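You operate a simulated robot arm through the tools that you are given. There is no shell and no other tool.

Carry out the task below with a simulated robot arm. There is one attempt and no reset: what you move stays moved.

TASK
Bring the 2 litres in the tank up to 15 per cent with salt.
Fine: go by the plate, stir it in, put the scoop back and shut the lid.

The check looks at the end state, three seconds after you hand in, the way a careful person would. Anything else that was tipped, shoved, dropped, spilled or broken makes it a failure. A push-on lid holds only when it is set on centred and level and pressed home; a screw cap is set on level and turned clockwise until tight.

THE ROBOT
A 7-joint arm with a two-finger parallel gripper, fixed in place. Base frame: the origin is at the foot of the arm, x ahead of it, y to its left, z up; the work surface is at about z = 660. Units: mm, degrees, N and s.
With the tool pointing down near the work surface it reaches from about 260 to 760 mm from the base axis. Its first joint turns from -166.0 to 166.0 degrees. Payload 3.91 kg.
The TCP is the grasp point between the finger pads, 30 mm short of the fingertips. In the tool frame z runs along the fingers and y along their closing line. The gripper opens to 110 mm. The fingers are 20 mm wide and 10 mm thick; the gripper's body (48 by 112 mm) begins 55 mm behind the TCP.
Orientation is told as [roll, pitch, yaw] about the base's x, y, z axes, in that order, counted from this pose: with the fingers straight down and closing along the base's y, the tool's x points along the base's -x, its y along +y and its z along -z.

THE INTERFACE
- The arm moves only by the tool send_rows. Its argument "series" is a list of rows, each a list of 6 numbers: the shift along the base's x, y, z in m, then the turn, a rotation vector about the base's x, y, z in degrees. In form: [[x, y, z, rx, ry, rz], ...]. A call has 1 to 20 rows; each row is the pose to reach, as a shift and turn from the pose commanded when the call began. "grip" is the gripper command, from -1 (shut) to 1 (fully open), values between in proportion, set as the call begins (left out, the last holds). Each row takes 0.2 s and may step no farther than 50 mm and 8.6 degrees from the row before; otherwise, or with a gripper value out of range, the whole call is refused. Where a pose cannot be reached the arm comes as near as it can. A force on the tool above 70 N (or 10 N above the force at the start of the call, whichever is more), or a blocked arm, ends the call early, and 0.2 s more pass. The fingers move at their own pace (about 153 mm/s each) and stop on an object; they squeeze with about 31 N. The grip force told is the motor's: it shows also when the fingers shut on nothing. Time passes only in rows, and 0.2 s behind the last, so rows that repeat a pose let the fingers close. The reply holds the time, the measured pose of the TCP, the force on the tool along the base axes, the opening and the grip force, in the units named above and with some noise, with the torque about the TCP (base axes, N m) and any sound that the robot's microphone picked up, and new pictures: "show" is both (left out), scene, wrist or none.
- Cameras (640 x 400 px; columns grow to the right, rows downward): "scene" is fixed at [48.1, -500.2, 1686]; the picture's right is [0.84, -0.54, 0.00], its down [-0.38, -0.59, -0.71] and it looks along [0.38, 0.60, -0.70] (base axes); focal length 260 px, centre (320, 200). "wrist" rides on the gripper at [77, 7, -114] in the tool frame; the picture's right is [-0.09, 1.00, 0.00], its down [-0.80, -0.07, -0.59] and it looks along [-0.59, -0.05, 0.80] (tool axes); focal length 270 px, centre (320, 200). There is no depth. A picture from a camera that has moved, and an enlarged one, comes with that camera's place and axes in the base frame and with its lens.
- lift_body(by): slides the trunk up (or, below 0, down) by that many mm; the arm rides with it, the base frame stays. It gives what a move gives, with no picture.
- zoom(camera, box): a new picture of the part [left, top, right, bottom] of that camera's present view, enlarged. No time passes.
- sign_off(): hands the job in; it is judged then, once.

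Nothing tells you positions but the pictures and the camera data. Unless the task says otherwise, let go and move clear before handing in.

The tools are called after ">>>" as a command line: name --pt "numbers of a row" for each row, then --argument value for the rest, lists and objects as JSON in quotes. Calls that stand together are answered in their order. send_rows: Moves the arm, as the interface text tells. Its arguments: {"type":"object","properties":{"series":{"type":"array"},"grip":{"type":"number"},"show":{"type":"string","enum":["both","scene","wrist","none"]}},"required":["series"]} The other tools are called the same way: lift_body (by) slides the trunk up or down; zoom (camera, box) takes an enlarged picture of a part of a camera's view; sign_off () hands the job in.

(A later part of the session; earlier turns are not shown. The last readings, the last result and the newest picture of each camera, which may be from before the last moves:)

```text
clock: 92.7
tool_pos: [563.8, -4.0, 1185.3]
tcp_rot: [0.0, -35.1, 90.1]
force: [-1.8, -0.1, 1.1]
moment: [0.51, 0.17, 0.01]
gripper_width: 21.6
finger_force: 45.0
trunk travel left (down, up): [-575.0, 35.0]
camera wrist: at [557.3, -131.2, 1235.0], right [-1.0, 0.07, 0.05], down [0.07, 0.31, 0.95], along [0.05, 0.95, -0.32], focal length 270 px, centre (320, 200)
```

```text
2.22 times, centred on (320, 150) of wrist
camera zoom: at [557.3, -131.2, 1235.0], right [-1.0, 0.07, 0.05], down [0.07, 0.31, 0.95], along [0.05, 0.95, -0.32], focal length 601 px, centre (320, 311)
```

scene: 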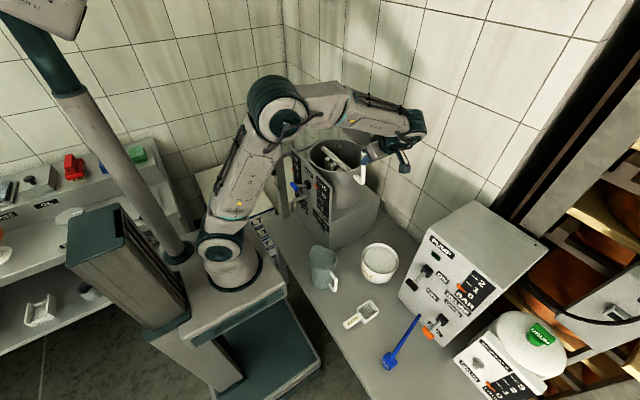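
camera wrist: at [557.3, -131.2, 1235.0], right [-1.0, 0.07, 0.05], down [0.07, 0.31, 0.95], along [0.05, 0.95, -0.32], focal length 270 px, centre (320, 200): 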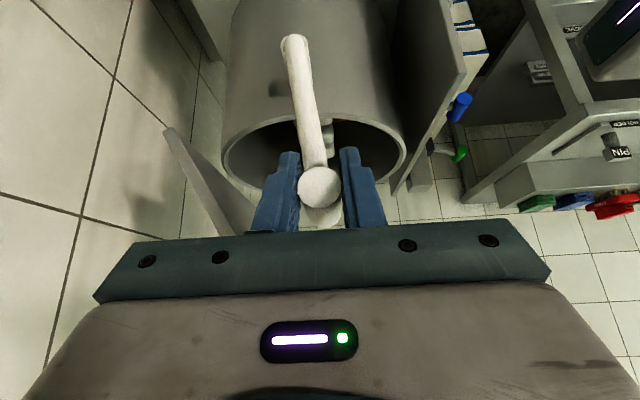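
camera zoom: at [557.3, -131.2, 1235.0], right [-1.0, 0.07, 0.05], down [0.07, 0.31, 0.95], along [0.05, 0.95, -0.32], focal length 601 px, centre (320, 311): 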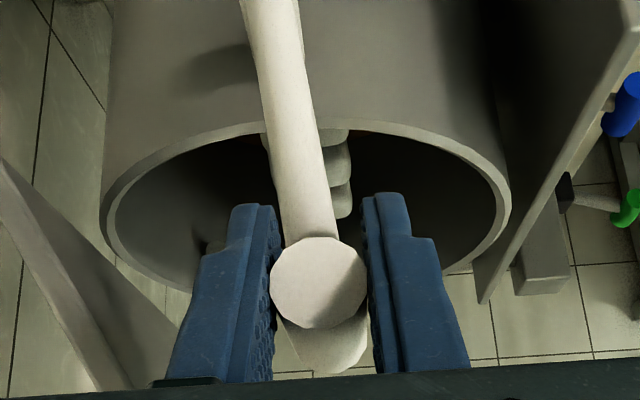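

The crank and paddle turn freely with tiny forces. I'll continue the circle in steps, first a half turn.

>>> send_rows --pt "0.044 0 -0.0015 0 0 0" --pt "0.0854 0 -0.0166 0 0 0" --pt "0.12 0 -0.0437 0 0 0" --pt "0.1447 0 -0.0802 0 0 0" --pt "0.1568 0 -0.1225 0 0 0" --show "scene"

>>> zoom --camera "scene" --box '[290, 120, 410, 230]'

```text
clock: 93.4
tool_pos: [638.0, -2.6, 1170.7]
tcp_rot: [1.7, -35.3, 90.2]
force: [-42.3, -2.6, 17.4]
moment: [0.21, 0.16, 0.01]
gripper_width: 21.4
finger_force: 44.6
trunk travel left (down, up): [-575.0, 35.0]
stopped in row 3: the force on the tool passed its limit at 105 N (the readings are from after the stop); the commanded pose is now the measured one
```

scene: 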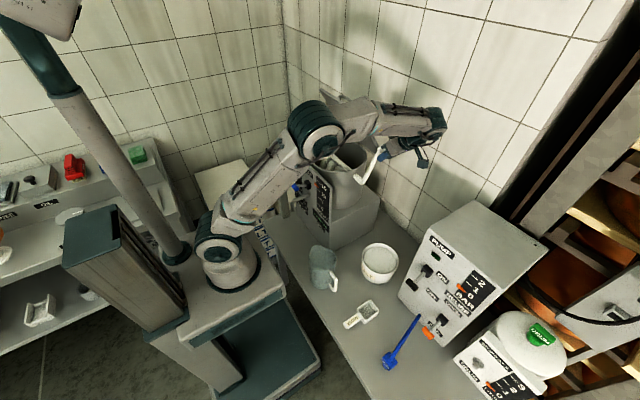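

```text
3.64 times, centred on (350, 175) of scene
camera zoom: at [48.1, -500.2, 1686.0], right [0.84, -0.54, 0.0], down [-0.38, -0.59, -0.71], along [0.38, 0.6, -0.7], focal length 947 px, centre (211, 291)
```

zoom: 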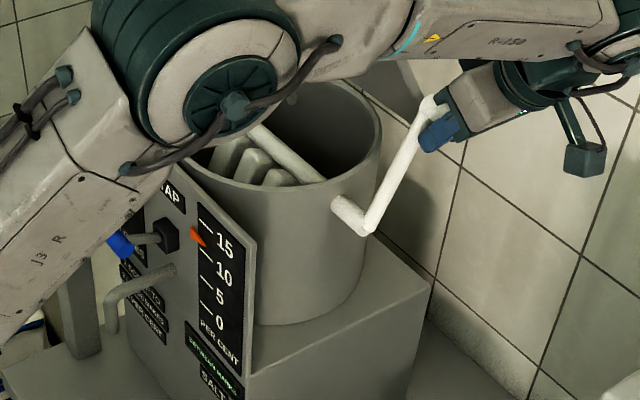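

The motion stopped on a force limit with the knob at about 65°, resisting tangentially. I'll look at the readout and check for anything touching.

>>> zoom --camera "scene" --box '[305, 165, 355, 225]'

>>> send_rows --pt "0 0 0 0 0 0" --pt "0 0 0 0 0 0" --pt "0 0 0 0 0 0"

>>> zoom --camera "wrist" --box '[120, 0, 520, 240]'

>>> zoom --camera "scene" --box '[250, 60, 460, 200]'

```text
6.67 times, centred on (330, 195) of scene
camera zoom: at [48.1, -500.2, 1686.0], right [0.84, -0.54, 0.0], down [-0.38, -0.59, -0.71], along [0.38, 0.6, -0.7], focal length 1736 px, centre (253, 233)
```

zoom: 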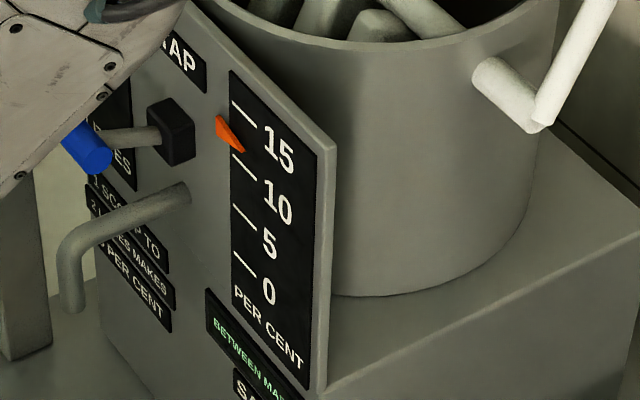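

```text
clock: 94.2
tool_pos: [638.8, -3.6, 1170.8]
tcp_rot: [1.2, -35.3, 90.4]
force: [-41.2, -8.7, 23.6]
moment: [-0.68, -0.04, -0.35]
gripper_width: 21.3
finger_force: 45.2
trunk travel left (down, up): [-575.0, 35.0]
camera wrist: at [635.7, -131.4, 1219.5], right [-1.0, 0.05, 0.07], down [0.08, 0.31, 0.95], along [0.03, 0.95, -0.32], focal length 270 px, centre (320, 200)
```

scene: 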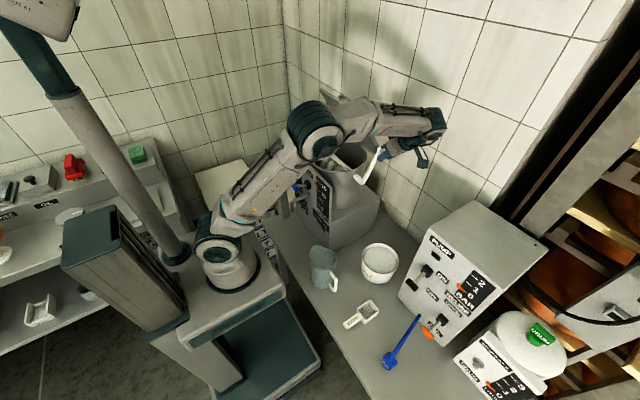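
wrist: 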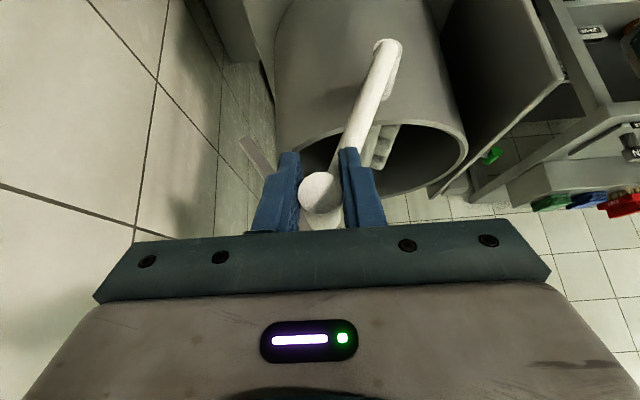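

```text
1.60 times, centred on (320, 120) of wrist
camera zoom: at [635.7, -131.4, 1219.5], right [-1.0, 0.05, 0.07], down [0.08, 0.31, 0.95], along [0.03, 0.95, -0.32], focal length 432 px, centre (320, 328)
```

zoom: 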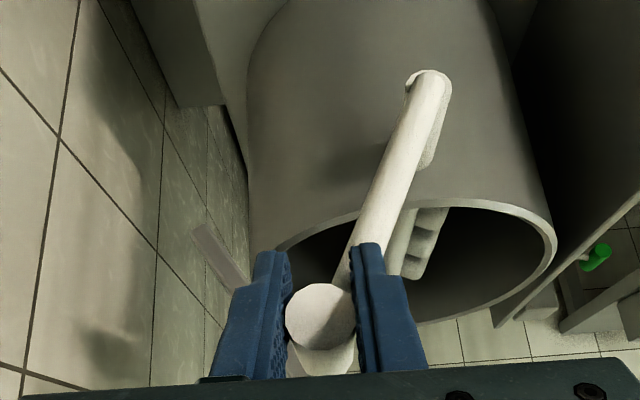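

```text
2.86 times, centred on (355, 130) of scene
camera zoom: at [48.1, -500.2, 1686.0], right [0.84, -0.54, 0.0], down [-0.38, -0.59, -0.71], along [0.38, 0.6, -0.7], focal length 744 px, centre (220, 400)
```

zoom: 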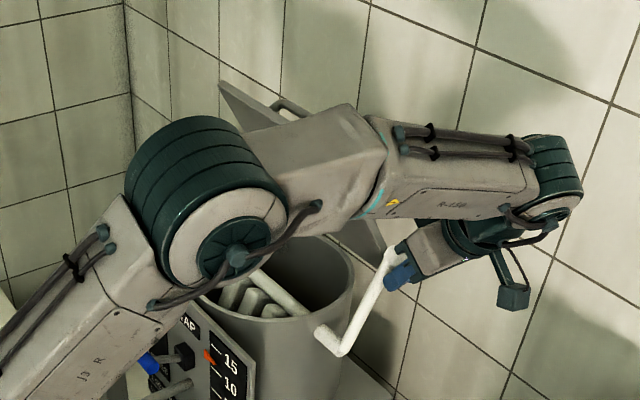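

Stirring works: the gauge has moved to between 10 and 15 after only a partial turn. The knob is now resisting, so I'll back off a few mm along the arc to see if it is a stop, friction or interference.

>>> send_rows --pt "-0.004 0 0.002 0 0 0" --pt "-0.0085 0 0.004 0 0 0" --pt "-0.0085 0 0.004 0 0 0" --show "none"

>>> zoom --camera "scene" --box '[250, 60, 460, 240]'

```text
clock: 95.0
tool_pos: [637.7, -3.5, 1171.8]
tcp_rot: [1.2, -35.4, 90.1]
force: [-2.5, -6.1, 16.7]
moment: [0.49, -0.22, -0.29]
gripper_width: 21.4
finger_force: 44.9
trunk travel left (down, up): [-575.0, 35.0]
```

```text
2.22 times, centred on (355, 150) of scene
camera zoom: at [48.1, -500.2, 1686.0], right [0.84, -0.54, 0.0], down [-0.38, -0.59, -0.71], along [0.38, 0.6, -0.7], focal length 578 px, centre (242, 311)
```

zoom: 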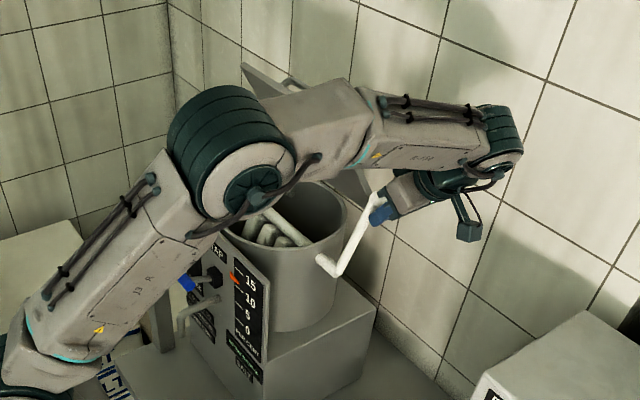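

Backing off only unloaded the arm and the knob stayed put, so the crank is holding by friction or damping. I'll try moving forward slowly along a refined circle, centre about (578,1055) and R about 131.

>>> send_rows --pt "0.004 0 -0.002 0 0 0" --pt "0.0085 0 -0.0043 0 0 0" --pt "0.013 0 -0.0068 0 0 0" --pt "0.0172 0 -0.0095 0 0 0" --pt "0.0172 0 -0.0095 0 0 0" --show "none"

```text
clock: 96.2
tool_pos: [639.3, -3.6, 1170.3]
tcp_rot: [1.3, -35.2, 90.7]
force: [-55.9, -10.0, 19.8]
moment: [0.3, -0.01, -0.19]
gripper_width: 21.4
finger_force: 44.5
trunk travel left (down, up): [-575.0, 35.0]
```

The crank is firmly blocked going this way at about 62°. I'll try the other direction, slowly back over the top toward −x.

>>> send_rows --pt "-0.014 0 0.008 0 0 0" --pt "-0.0282 0 0.0144 0 0 0" --pt "-0.0415 0 0.0178 0 0 0" --pt "-0.055 0 0.0201 0 0 0" --pt "-0.0687 0 0.0205 0 0 0" --pt "-0.0824 0 0.0201 0 0 0" --pt "-0.0958 0 0.0178 0 0 0" --pt "-0.1092 0 0.0144 0 0 0" --pt "-0.1092 0 0.0144 0 0 0"

>>> zoom --camera "scene" --box '[290, 100, 410, 230]'

```text
clock: 98.2
tool_pos: [545.5, -5.2, 1176.1]
tcp_rot: [1.4, -35.1, 90.1]
force: [1.3, -3.2, 6.8]
moment: [-0.42, -0.48, -0.41]
gripper_width: 21.4
finger_force: 44.7
trunk travel left (down, up): [-575.0, 35.0]
camera wrist: at [541.9, -131.2, 1224.4], right [-1.0, 0.06, 0.07], down [0.09, 0.31, 0.95], along [0.03, 0.95, -0.32], focal length 270 px, centre (320, 200)
```

scene: 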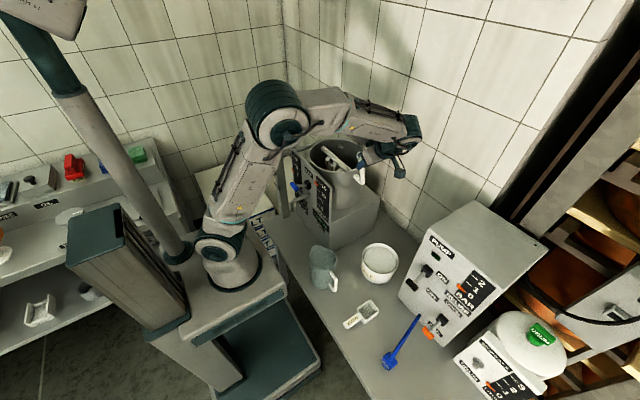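
wrist: 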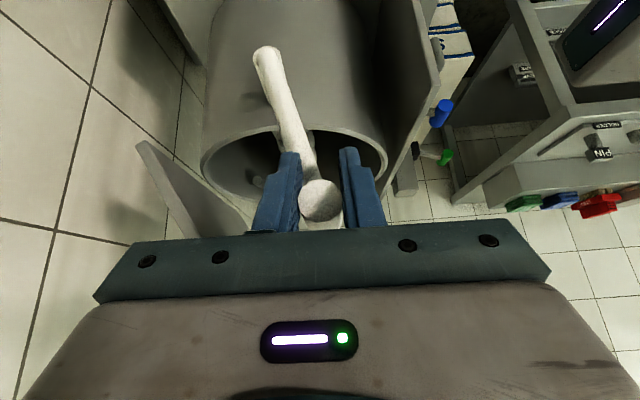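

```text
3.08 times, centred on (350, 165) of scene
camera zoom: at [48.1, -500.2, 1686.0], right [0.84, -0.54, 0.0], down [-0.38, -0.59, -0.71], along [0.38, 0.6, -0.7], focal length 801 px, centre (228, 308)
```

zoom: 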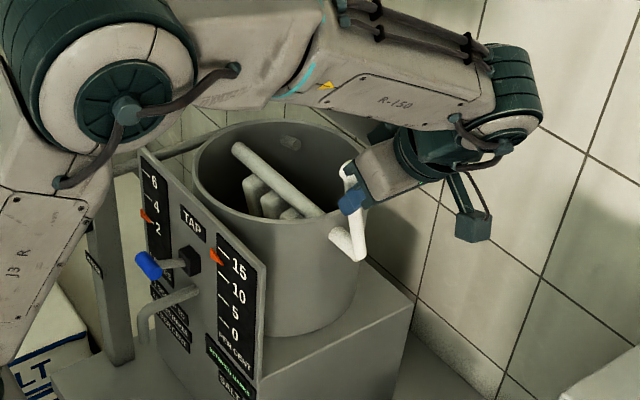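

Moving back was free, and the per-cent pointer has risen further. I'll zoom in on the gauge and readout.

>>> zoom --camera "scene" --box '[305, 165, 355, 225]'

>>> zoom --camera "wrist" --box '[180, 20, 420, 240]'

```text
6.67 times, centred on (330, 195) of scene
camera zoom: at [48.1, -500.2, 1686.0], right [0.84, -0.54, 0.0], down [-0.38, -0.59, -0.71], along [0.38, 0.6, -0.7], focal length 1736 px, centre (253, 233)
```

zoom: 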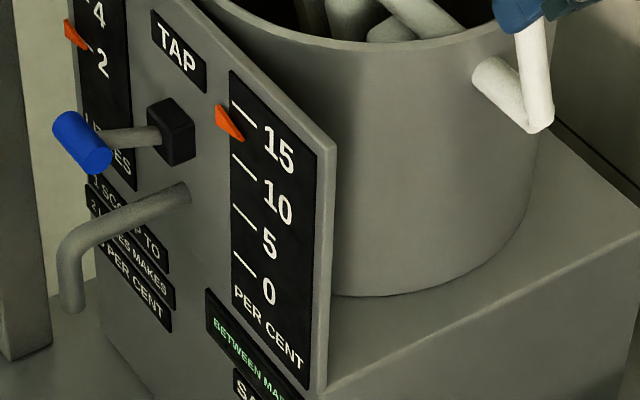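

```text
1.82 times, centred on (300, 130) of wrist
camera zoom: at [541.9, -131.2, 1224.4], right [-1.0, 0.06, 0.07], down [0.09, 0.31, 0.95], along [0.03, 0.95, -0.32], focal length 491 px, centre (356, 327)
```

zoom: 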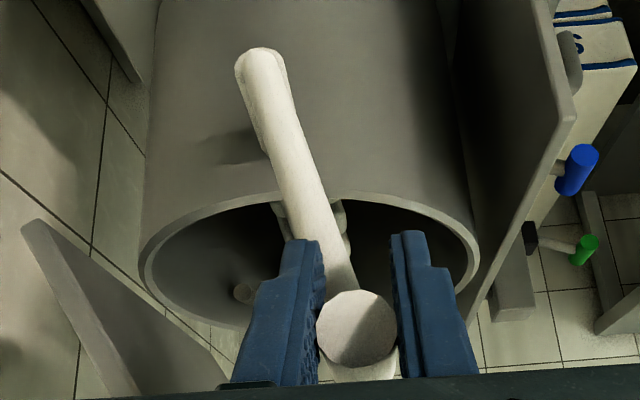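

Back-and-forth cranking counts: the pointer is at about 12.5 after roughly 100° of total motion. I'll swing the crank gently within its free range, checking a little past the start angle too.

>>> send_rows --pt "-0.0014 0 0.0045 0 0 0" --pt "-0.0166 0 -0.0005 0 0 0" --pt "-0.031 0 -0.0074 0 0 0" --pt "-0.0445 0 -0.016 0 0 0" --pt "-0.031 0 -0.0074 0 0 0" --pt "-0.0166 0 -0.0005 0 0 0" --pt "-0.0014 0 0.0045 0 0 0" --pt "0.0143 0 0.0077 0 0 0" --pt "0.0302 0 0.009 0 0 0" --pt "0.0462 0 0.0083 0 0 0" --pt "0.062 0 0.0056 0 0 0" --pt "0.0462 0 0.0083 0 0 0" --pt "0.0302 0 0.009 0 0 0" --pt "0.0143 0 0.0077 0 0 0" --pt "-0.0014 0 0.0045 0 0 0" --pt "-0.0014 0 0.0045 0 0 0"

>>> zoom --camera "scene" --box '[305, 165, 355, 225]'

>>> zoom --camera "wrist" --box '[180, 20, 420, 240]'

```text
clock: 99.2
tool_pos: [518.6, -3.4, 1165.8]
tcp_rot: [-0.8, -35.2, 90.4]
force: [35.1, -1.4, 2.5]
moment: [0.34, 0.08, -0.14]
gripper_width: 21.2
finger_force: 44.9
trunk travel left (down, up): [-575.0, 35.0]
stopped in row 5: the force on the tool passed its limit at 79 N (the readings are from after the stop); the commanded pose is now the measured one
camera wrist: at [511.6, -131.5, 1215.4], right [-1.0, 0.07, 0.04], down [0.06, 0.31, 0.95], along [0.06, 0.95, -0.32], focal length 270 px, centre (320, 200)
```

scene: 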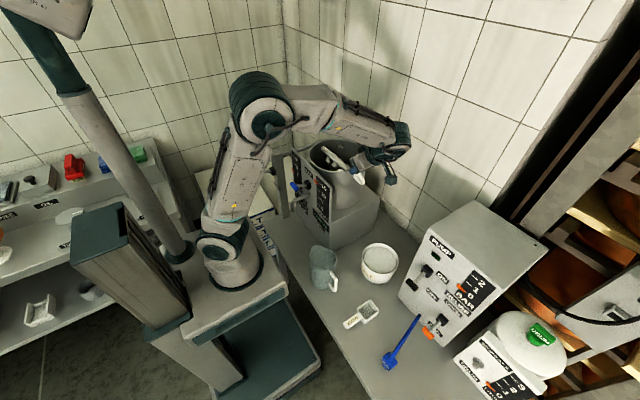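
wrist: 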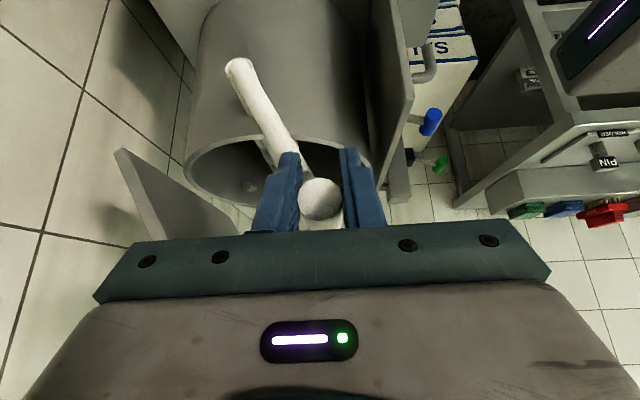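

```text
6.67 times, centred on (330, 195) of scene
camera zoom: at [48.1, -500.2, 1686.0], right [0.84, -0.54, 0.0], down [-0.38, -0.59, -0.71], along [0.38, 0.6, -0.7], focal length 1736 px, centre (253, 233)
```

zoom: 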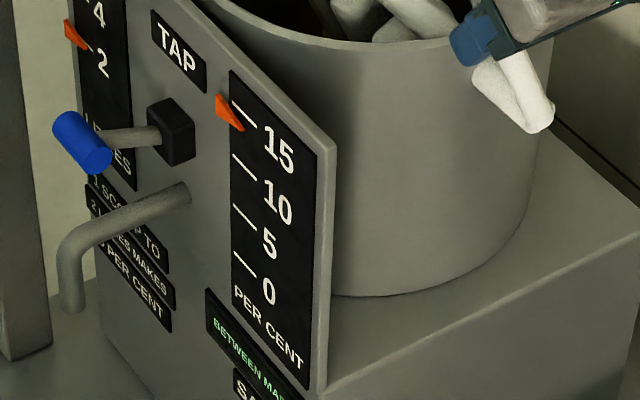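

```text
1.82 times, centred on (300, 130) of wrist
camera zoom: at [511.6, -131.5, 1215.4], right [-1.0, 0.07, 0.04], down [0.06, 0.31, 0.95], along [0.06, 0.95, -0.32], focal length 491 px, centre (356, 327)
```

zoom: 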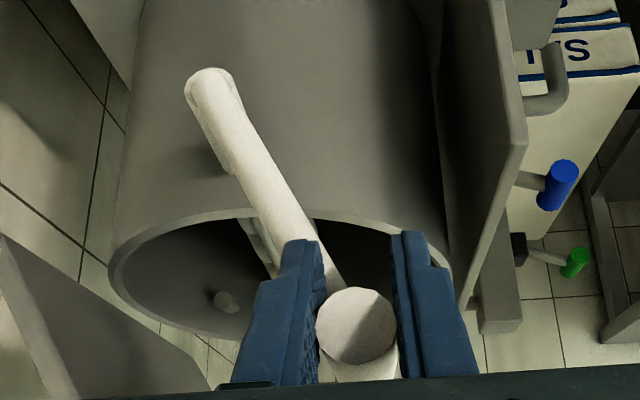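

Both ends are stops: the crank is a lever swinging between about 62° and 115°, so back-and-forth is how it stirs. The gauge is at about 13.4; I'll unload from this stop and re-measure.

>>> send_rows --pt "0.01 0 0.004 0 0 0" --pt "0.02 0 0.008 0 0 0" --pt "0.03 0 0.011 0 0 0" --pt "0.03 0 0.011 0 0 0" --show "none"

```text
clock: 100.2
tool_pos: [542.6, -2.9, 1177.0]
tcp_rot: [-0.3, -35.3, 90.3]
force: [1.2, -3.6, -11.0]
moment: [0.01, 0.22, -0.02]
gripper_width: 21.5
finger_force: 44.9
trunk travel left (down, up): [-575.0, 35.0]
```

Unloaded. Now several gentle sweeps between about 71° and 110°, staying off the stops.

>>> send_rows --pt "0.0156 0 0.0035 0 0 0" --pt "0.0315 0 0.005 0 0 0" --pt "0.0475 0 0.0046 0 0 0" --pt "0.0633 0 0.0022 0 0 0" --pt "0.0787 0 -0.002 0 0 0" --pt "0.0633 0 0.0022 0 0 0" --pt "0.0475 0 0.0046 0 0 0" --pt "0.0315 0 0.005 0 0 0" --pt "0.0156 0 0.0035 0 0 0" --pt "0 0 0 0 0 0" --pt "-0.0087 0 -0.0028 0 0 0" --pt "0 0 0 0 0 0" --pt "0.0156 0 0.0035 0 0 0" --pt "0.0315 0 0.005 0 0 0" --pt "0.0475 0 0.0046 0 0 0" --pt "0.0633 0 0.0022 0 0 0" --pt "0.0787 0 -0.002 0 0 0" --pt "0.0787 0 -0.002 0 0 0"

>>> zoom --camera "scene" --box '[305, 165, 355, 225]'

```text
clock: 104.0
tool_pos: [620.3, -3.4, 1176.9]
tcp_rot: [-0.5, -35.2, 90.4]
force: [-0.1, -1.0, -0.8]
moment: [0.33, -0.02, -0.05]
gripper_width: 21.2
finger_force: 44.8
trunk travel left (down, up): [-575.0, 35.0]
camera wrist: at [614.6, -131.4, 1224.8], right [-1.0, 0.07, 0.05], down [0.06, 0.31, 0.95], along [0.05, 0.95, -0.31], focal length 270 px, centre (320, 200)
```

scene: 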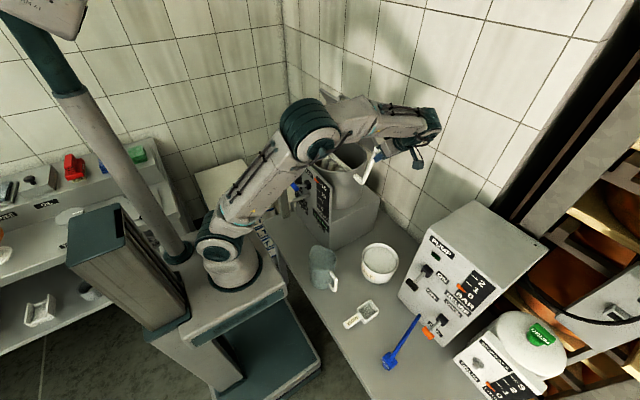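
wrist: 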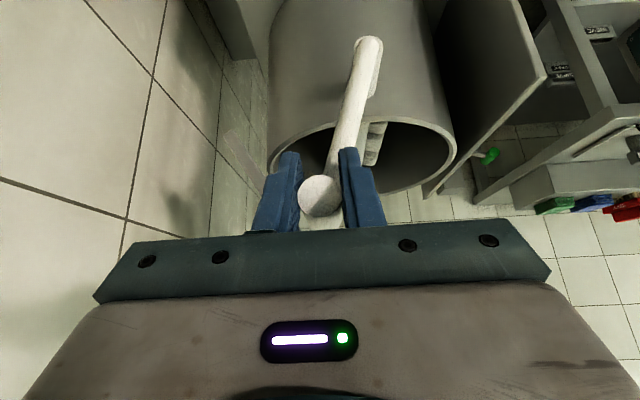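

```text
6.67 times, centred on (330, 195) of scene
camera zoom: at [48.1, -500.2, 1686.0], right [0.84, -0.54, 0.0], down [-0.38, -0.59, -0.71], along [0.38, 0.6, -0.7], focal length 1736 px, centre (253, 233)
```

zoom: 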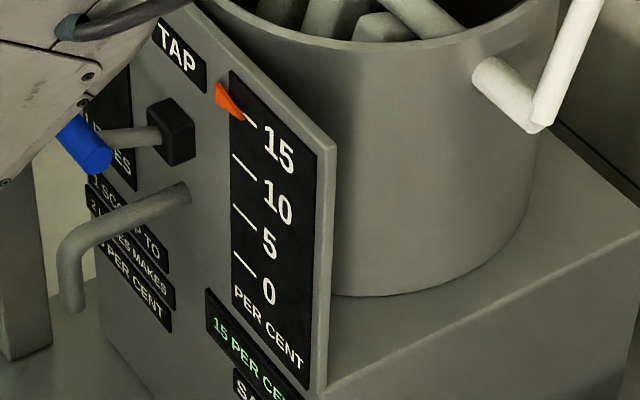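

The readout now says 15 PER CENT. I'll do another sweep or two so it is fully stirred in, and leave the crank near where it started.

>>> send_rows --pt "-0.0154 0 0.0042 0 0 0" --pt "-0.0312 0 0.0066 0 0 0" --pt "-0.0472 0 0.007 0 0 0" --pt "-0.0631 0 0.0055 0 0 0" --pt "-0.0787 0 0.002 0 0 0" --pt "-0.0874 0 -0.0008 0 0 0" --pt "-0.0787 0 0.002 0 0 0" --pt "-0.0631 0 0.0055 0 0 0" --pt "-0.0472 0 0.007 0 0 0" --pt "-0.0312 0 0.0066 0 0 0" --pt "-0.0154 0 0.0042 0 0 0" --pt "-0.0312 0 0.0066 0 0 0" --pt "-0.0472 0 0.007 0 0 0" --pt "-0.0631 0 0.0055 0 0 0" --pt "-0.0787 0 0.002 0 0 0" --pt "-0.0874 0 -0.0008 0 0 0" --pt "-0.0938 0 -0.0033 0 0 0" --pt "-0.0938 0 -0.0033 0 0 0"

>>> zoom --camera "scene" --box '[305, 165, 355, 225]'

>>> zoom --camera "scene" --box '[290, 80, 410, 200]'

```text
clock: 107.8
tool_pos: [527.2, -4.0, 1172.6]
tcp_rot: [-0.4, -35.2, 90.6]
force: [0.6, 1.6, 1.5]
moment: [-0.17, -0.2, -0.05]
gripper_width: 21.3
finger_force: 45.0
trunk travel left (down, up): [-575.0, 35.0]
camera wrist: at [520.2, -131.6, 1220.9], right [-1.0, 0.07, 0.05], down [0.07, 0.31, 0.95], along [0.05, 0.95, -0.32], focal length 270 px, centre (320, 200)
```

scene: 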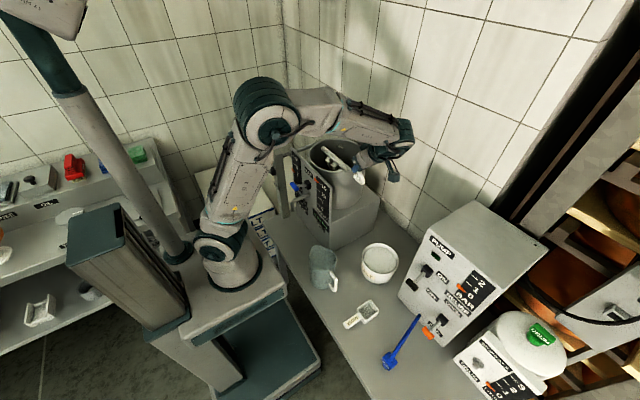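
wrist: 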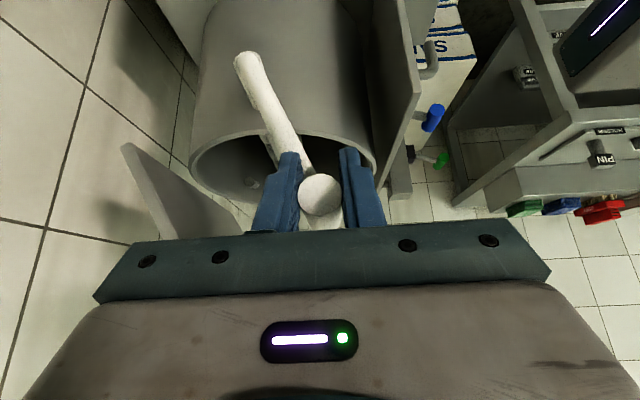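

```text
6.67 times, centred on (330, 195) of scene
camera zoom: at [48.1, -500.2, 1686.0], right [0.84, -0.54, 0.0], down [-0.38, -0.59, -0.71], along [0.38, 0.6, -0.7], focal length 1736 px, centre (253, 233)
```

zoom: 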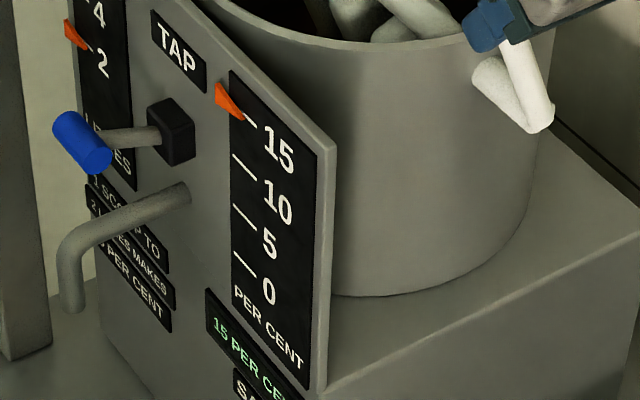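

```text
3.33 times, centred on (350, 140) of scene
camera zoom: at [48.1, -500.2, 1686.0], right [0.84, -0.54, 0.0], down [-0.38, -0.59, -0.71], along [0.38, 0.6, -0.7], focal length 868 px, centre (220, 400)
```

zoom: 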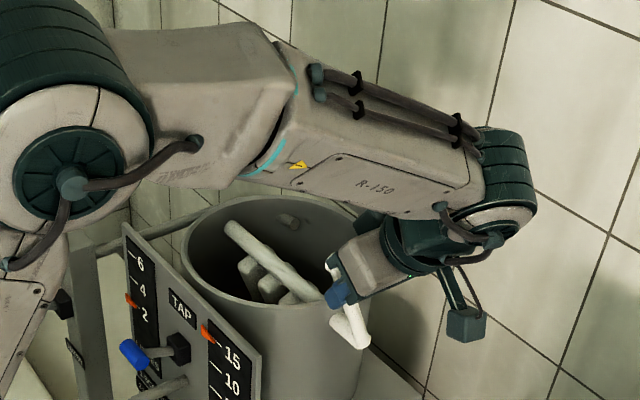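

Holding steady at 15 PER CENT, so stirring is complete. I'll release the knob and back out the way I came.

>>> send_rows --pt "0 0 0 0 0 0" --pt "0 0 0 0 0 0" --pt "0 0 0 0 0 0" --grip 0.0 --show "none"

>>> send_rows --pt "0 -0.02 0.016 0 0 0" --pt "0 -0.05 0.039 0 0 0" --pt "0 -0.085 0.066 0 0 0" --pt "0 -0.12 0.094 0 0 0" --pt "0 -0.13 0.12 0 0 0" --pt "0 -0.13 0.13 0 0 0"

>>> zoom --camera "scene" --box '[290, 80, 410, 200]'

>>> zoom --camera "wrist" --box '[120, 0, 440, 240]'

```text
clock: 108.6
tool_pos: [527.0, -3.8, 1172.0]
tcp_rot: [-0.4, -35.2, 90.3]
force: [-1.6, 0.4, 0.1]
moment: [-0.01, 0.0, -0.03]
gripper_width: 55.1
finger_force: 0.1
trunk travel left (down, up): [-575.0, 35.0]
```

```text
clock: 110.0
tool_pos: [527.2, -132.6, 1302.9]
tcp_rot: [-0.3, -35.2, 90.5]
force: [0.1, -0.7, -0.3]
moment: [0.01, -0.01, -0.01]
gripper_width: 55.1
finger_force: 0.1
trunk travel left (down, up): [-575.0, 35.0]
camera wrist: at [520.7, -260.7, 1351.5], right [-1.0, 0.07, 0.05], down [0.06, 0.31, 0.95], along [0.05, 0.95, -0.31], focal length 270 px, centre (320, 200)
```

scene: 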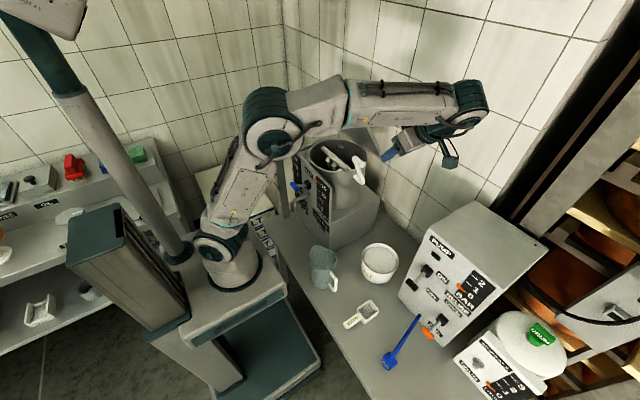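
wrist: 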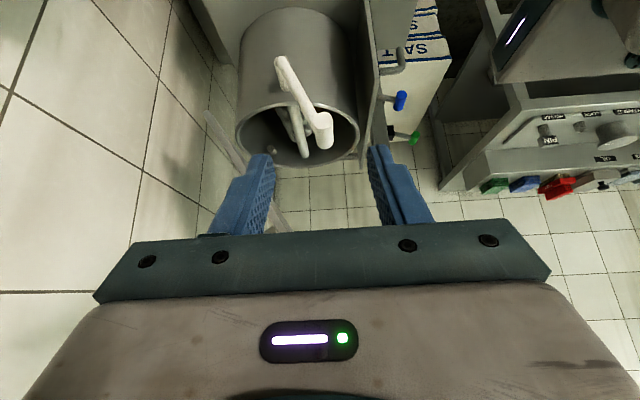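

```text
3.33 times, centred on (350, 140) of scene
camera zoom: at [48.1, -500.2, 1686.0], right [0.84, -0.54, 0.0], down [-0.38, -0.59, -0.71], along [0.38, 0.6, -0.7], focal length 868 px, centre (220, 400)
```

zoom: 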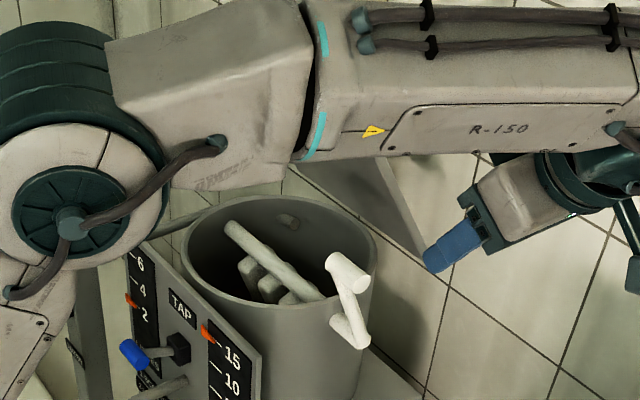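

```text
1.67 times, centred on (280, 120) of wrist
camera zoom: at [520.7, -260.7, 1351.5], right [-1.0, 0.07, 0.05], down [0.06, 0.31, 0.95], along [0.05, 0.95, -0.31], focal length 450 px, centre (387, 333)
```

zoom: 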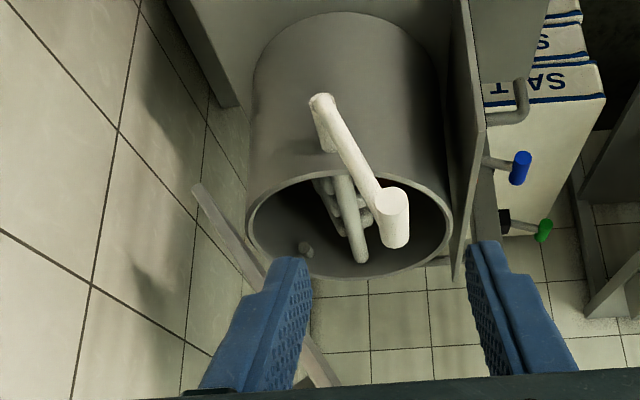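

Clear of the crank. Next I'll shut the lid by pressing its outer face down with closed fingertips between the handle and the front edge, so I'll raise the trunk a little, level the tool and look at the lid.

>>> lift_body --by 30

>>> send_rows --pt "-0.005 0.02 0.01 -7 0 0" --pt "-0.01 0.05 0.02 -14 0 0" --pt "-0.015 0.085 0.03 -21 0 0" --pt "-0.02 0.12 0.035 -28 0 0" --pt "-0.025 0.155 0.04 -35.2 0 0" --pt "-0.03 0.19 0.045 -35.2 0 0" --pt "-0.03 0.225 0.045 -35.2 0 0" --pt "-0.03 0.26 0.045 -35.2 0 0" --pt "-0.03 0.29 0.045 -35.2 0 0" --pt "-0.03 0.298 0.045 -35.2 0 0" --pt "-0.03 0.298 0.045 -35.2 0 0" --grip -1

>>> zoom --camera "scene" --box '[290, 60, 410, 180]'

>>> zoom --camera "wrist" --box '[120, 0, 440, 240]'

```text
clock: 110.8
tool_pos: [525.8, -131.7, 1332.5]
tcp_rot: [-0.4, -35.3, 90.5]
force: [-0.7, -0.4, 0.5]
moment: [0.01, -0.03, -0.02]
gripper_width: 55.0
finger_force: 0.1
trunk travel left (down, up): [-605.0, 5.0]
```

```text
clock: 113.2
tool_pos: [496.9, 165.9, 1377.7]
tcp_rot: [-0.1, -0.1, 90.4]
force: [0.3, 0.0, 0.1]
moment: [0.02, 0.01, -0.01]
gripper_width: 0.0
finger_force: 31.0
trunk travel left (down, up): [-605.0, 5.0]
camera wrist: at [490.8, 89.6, 1491.2], right [-1.0, 0.08, 0.0], down [0.06, 0.8, 0.59], along [0.05, 0.59, -0.8], focal length 270 px, centre (320, 200)
```

scene: 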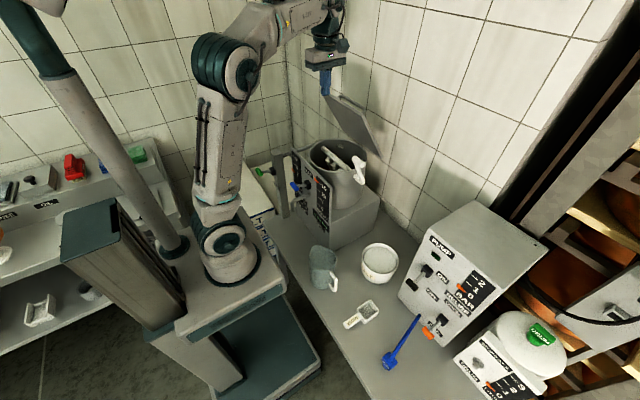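
wrist: 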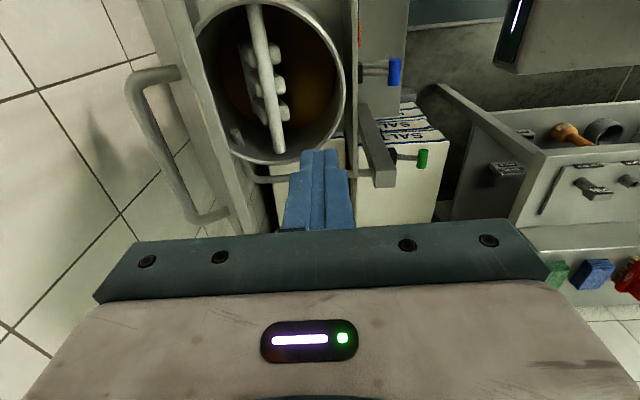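

```text
3.33 times, centred on (350, 120) of scene
camera zoom: at [48.1, -500.2, 1686.0], right [0.84, -0.54, 0.0], down [-0.38, -0.59, -0.71], along [0.38, 0.6, -0.7], focal length 868 px, centre (220, 467)
```

zoom: 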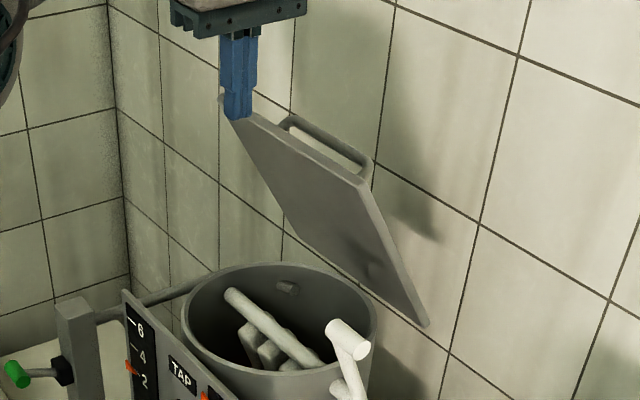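

```text
1.67 times, centred on (280, 120) of wrist
camera zoom: at [490.8, 89.6, 1491.2], right [-1.0, 0.08, 0.0], down [0.06, 0.8, 0.59], along [0.05, 0.59, -0.8], focal length 450 px, centre (387, 333)
```

zoom: 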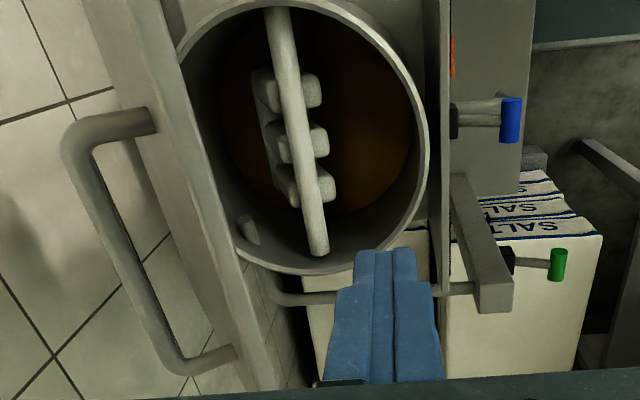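

I can see the lid edge-on: front edge near (577,1300), bar near (636,1280). I'll take the closed fingers over the edge and down between the lid's outer face and the handle.

>>> send_rows --pt "0.03 0 0.0 0 0 0" --pt "0.065 0 0.0 0 0 0" --pt "0.095 0 0.0 0 0 0" --pt "0.111 0 0.0 0 0 0" --pt "0.111 0 -0.02 0 0 0" --pt "0.111 0 -0.04 0 0 0" --pt "0.111 0 -0.055 0 0 0" --pt "0.111 0 -0.055 0 0 0"

>>> zoom --camera "scene" --box '[290, 60, 410, 180]'

>>> zoom --camera "wrist" --box '[180, 0, 440, 240]'

```text
clock: 115.0
tool_pos: [607.4, 165.8, 1322.4]
tcp_rot: [0.0, 0.1, 90.4]
force: [-1.0, -0.3, 0.2]
moment: [0.01, -0.01, -0.03]
gripper_width: 0.0
finger_force: 30.6
trunk travel left (down, up): [-605.0, 5.0]
camera wrist: at [601.9, 89.7, 1436.0], right [-1.0, 0.08, 0.0], down [0.06, 0.8, 0.6], along [0.05, 0.59, -0.8], focal length 270 px, centre (320, 200)
```

scene: 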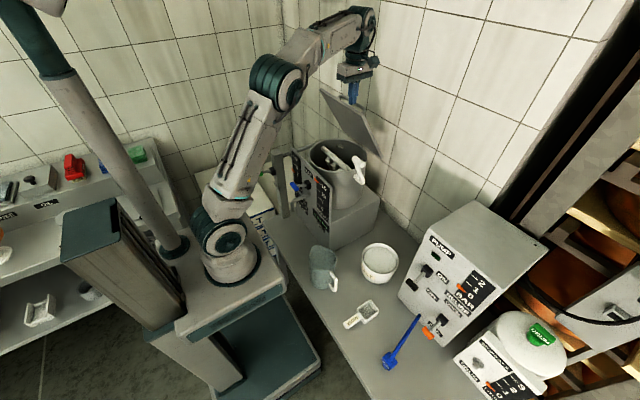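
wrist: 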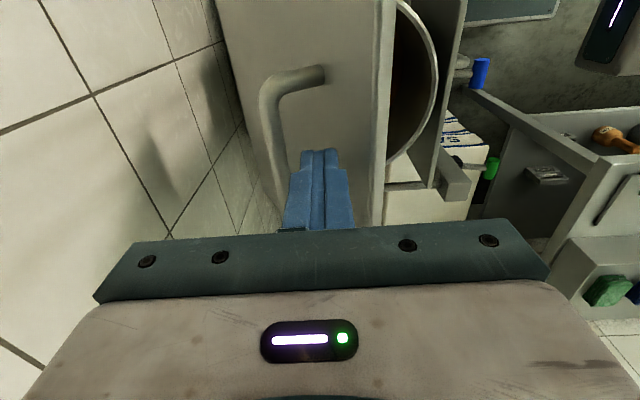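

```text
3.33 times, centred on (350, 120) of scene
camera zoom: at [48.1, -500.2, 1686.0], right [0.84, -0.54, 0.0], down [-0.38, -0.59, -0.71], along [0.38, 0.6, -0.7], focal length 868 px, centre (220, 467)
```

zoom: 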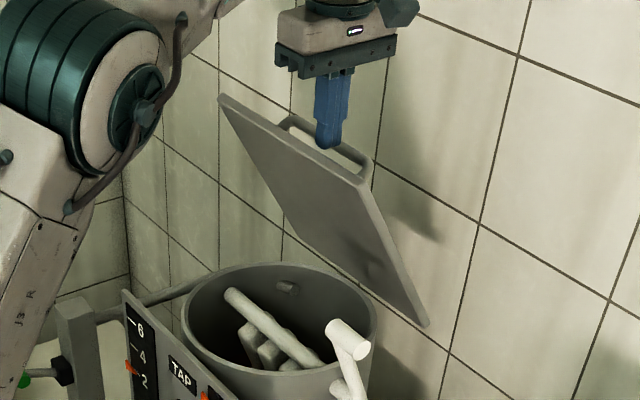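

```text
1.67 times, centred on (310, 120) of wrist
camera zoom: at [601.9, 89.7, 1436.0], right [-1.0, 0.08, 0.0], down [0.06, 0.8, 0.6], along [0.05, 0.59, -0.8], focal length 450 px, centre (337, 333)
```

zoom: 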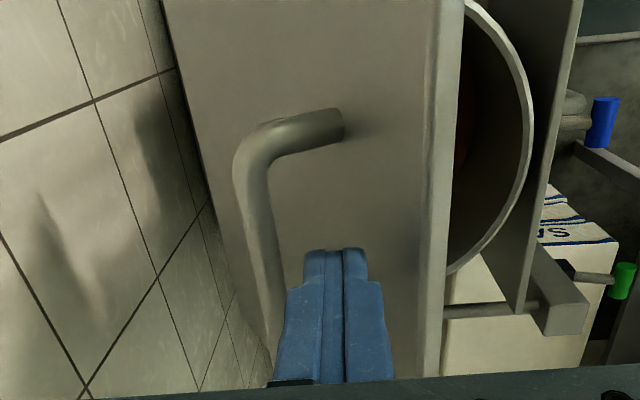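

The fingertips are between the handle bar and the front edge on the outer side. I'll sweep along the hinge arc to bring the lid down.

>>> send_rows --pt "-0.0127 0 0.0016 0 0 0" --pt "-0.0268 0 -0.0072 0 0 0" --pt "-0.0403 0 -0.017 0 0 0" --pt "-0.0529 0 -0.0276 0 0 0" --pt "-0.0649 0 -0.0393 0 0 0" --pt "-0.076 0 -0.0516 0 0 0" --pt "-0.0862 0 -0.0647 0 0 0" --pt "-0.0955 0 -0.0785 0 0 0" --pt "-0.1038 0 -0.0929 0 0 0" --pt "-0.1038 0 -0.0929 0 0 0"

>>> zoom --camera "scene" --box '[290, 80, 410, 200]'

```text
clock: 117.2
tool_pos: [504.3, 166.9, 1227.9]
tcp_rot: [-0.2, 0.0, 90.3]
force: [-0.6, 0.4, 1.1]
moment: [0.0, -0.01, 0.01]
gripper_width: 0.0
finger_force: 31.4
trunk travel left (down, up): [-605.0, 5.0]
camera wrist: at [497.8, 89.9, 1342.5], right [-1.0, 0.08, 0.0], down [0.06, 0.8, 0.6], along [0.05, 0.59, -0.8], focal length 270 px, centre (320, 200)
```

scene: 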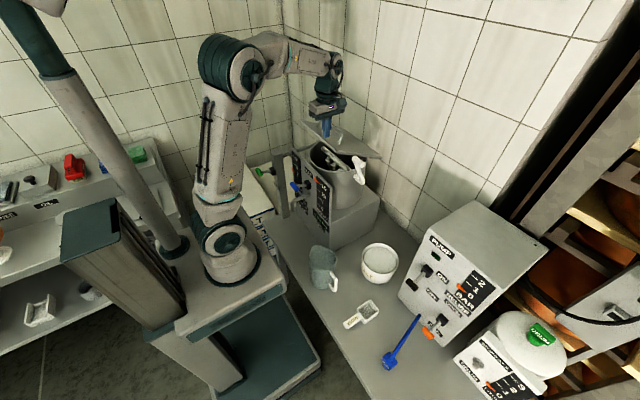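
wrist: 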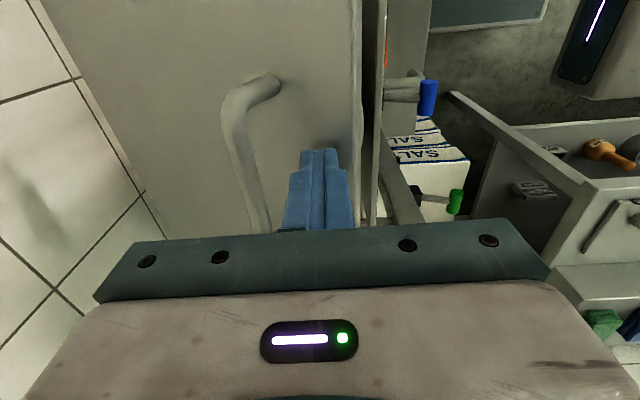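

```text
3.33 times, centred on (350, 140) of scene
camera zoom: at [48.1, -500.2, 1686.0], right [0.84, -0.54, 0.0], down [-0.38, -0.59, -0.71], along [0.38, 0.6, -0.7], focal length 868 px, centre (220, 400)
```

zoom: 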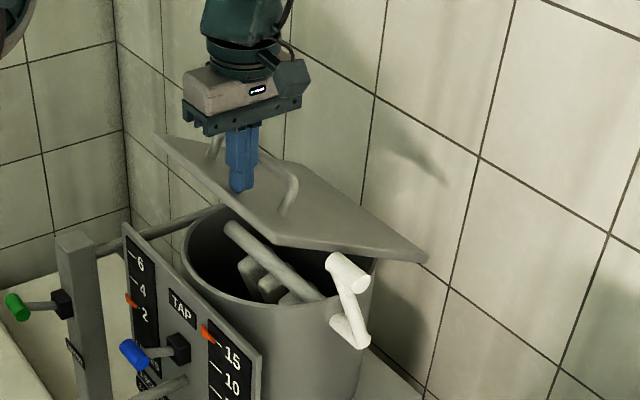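

The lid is following nicely at about 26°. I'll continue down to nearly closed.

>>> send_rows --pt "-0.0073 0 -0.0149 0 0 0" --pt "-0.0135 0 -0.0304 0 0 0" --pt "-0.0186 0 -0.0461 0 0 0" --pt "-0.0226 0 -0.0623 0 0 0" --pt "-0.0248 0 -0.0746 0 0 0" --pt "-0.026 0 -0.0827 0 0 0" --pt "-0.0269 0 -0.091 0 0 0" --pt "-0.0269 0 -0.091 0 0 0"

>>> zoom --camera "scene" --box '[290, 110, 390, 200]'

```text
clock: 119.0
tool_pos: [477.1, 165.4, 1138.8]
tcp_rot: [-0.1, 0.0, 90.4]
force: [-0.1, -0.3, 0.2]
moment: [-0.03, 0.02, 0.0]
gripper_width: 0.2
finger_force: 31.2
trunk travel left (down, up): [-605.0, 5.0]
camera wrist: at [470.7, 89.1, 1253.0], right [-1.0, 0.08, 0.0], down [0.06, 0.8, 0.59], along [0.05, 0.59, -0.8], focal length 270 px, centre (320, 200)
```

scene: 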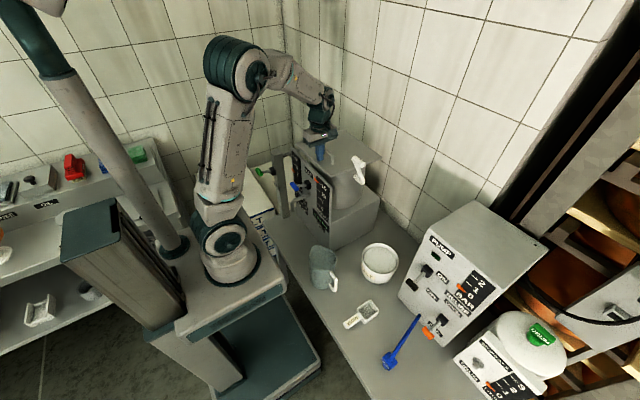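
wrist: 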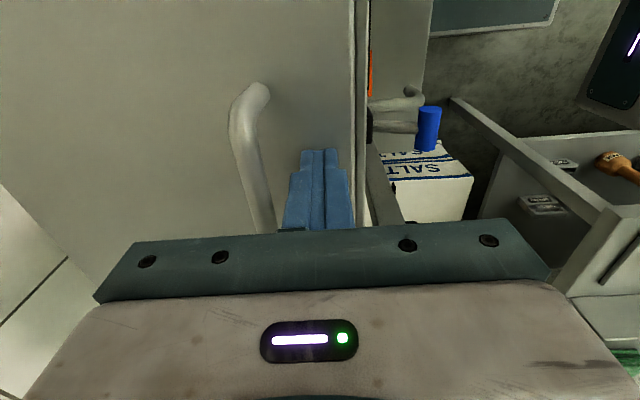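

```text
4.44 times, centred on (340, 155) of scene
camera zoom: at [48.1, -500.2, 1686.0], right [0.84, -0.54, 0.0], down [-0.38, -0.59, -0.71], along [0.38, 0.6, -0.7], focal length 1157 px, centre (231, 400)
```

zoom: 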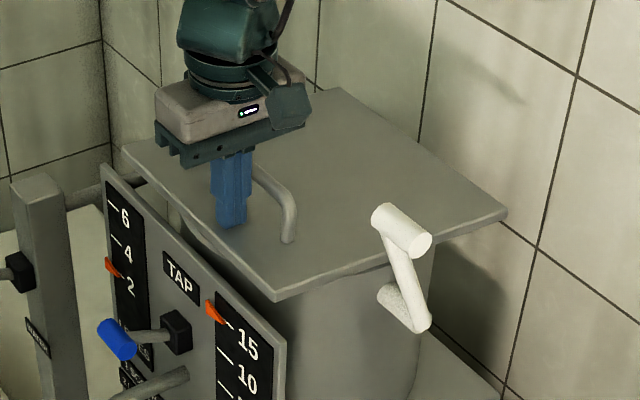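

Nearly shut. I'll press it down gently until I feel it seat.

>>> send_rows --pt "0 0 -0.004 0 0 0" --pt "0 0 -0.008 0 0 0" --pt "0 0 -0.011 0 0 0" --pt "0 0 -0.011 0 0 0" --show "none"

```text
clock: 120.0
tool_pos: [477.6, 165.2, 1128.6]
tcp_rot: [-0.1, 0.0, 90.4]
force: [1.0, -0.8, -0.4]
moment: [0.02, -0.01, -0.02]
gripper_width: 0.1
finger_force: 31.1
trunk travel left (down, up): [-605.0, 5.0]
```

>>> send_rows --pt "0 0 -0.003 0 0 0" --pt "0 0 -0.005 0 0 0" --pt "0 0 -0.005 0 0 0" --show "none"

>>> send_rows --pt "0 0 -0.002 0 0 0" --pt "0 0 -0.004 0 0 0" --pt "0 0 -0.004 0 0 0" --show "none"

```text
clock: 120.8
tool_pos: [476.0, 166.9, 1122.9]
tcp_rot: [-0.2, -0.1, 90.4]
force: [0.6, 1.5, 9.3]
moment: [-0.05, 0.01, -0.07]
gripper_width: 0.0
finger_force: 31.5
trunk travel left (down, up): [-605.0, 5.0]
```

```text
clock: 121.6
tool_pos: [477.4, 166.5, 1123.9]
tcp_rot: [-0.7, -0.1, 90.4]
force: [4.2, 4.6, 50.9]
moment: [-0.19, -0.06, -0.12]
gripper_width: 0.0
finger_force: 31.0
trunk travel left (down, up): [-605.0, 5.0]
```

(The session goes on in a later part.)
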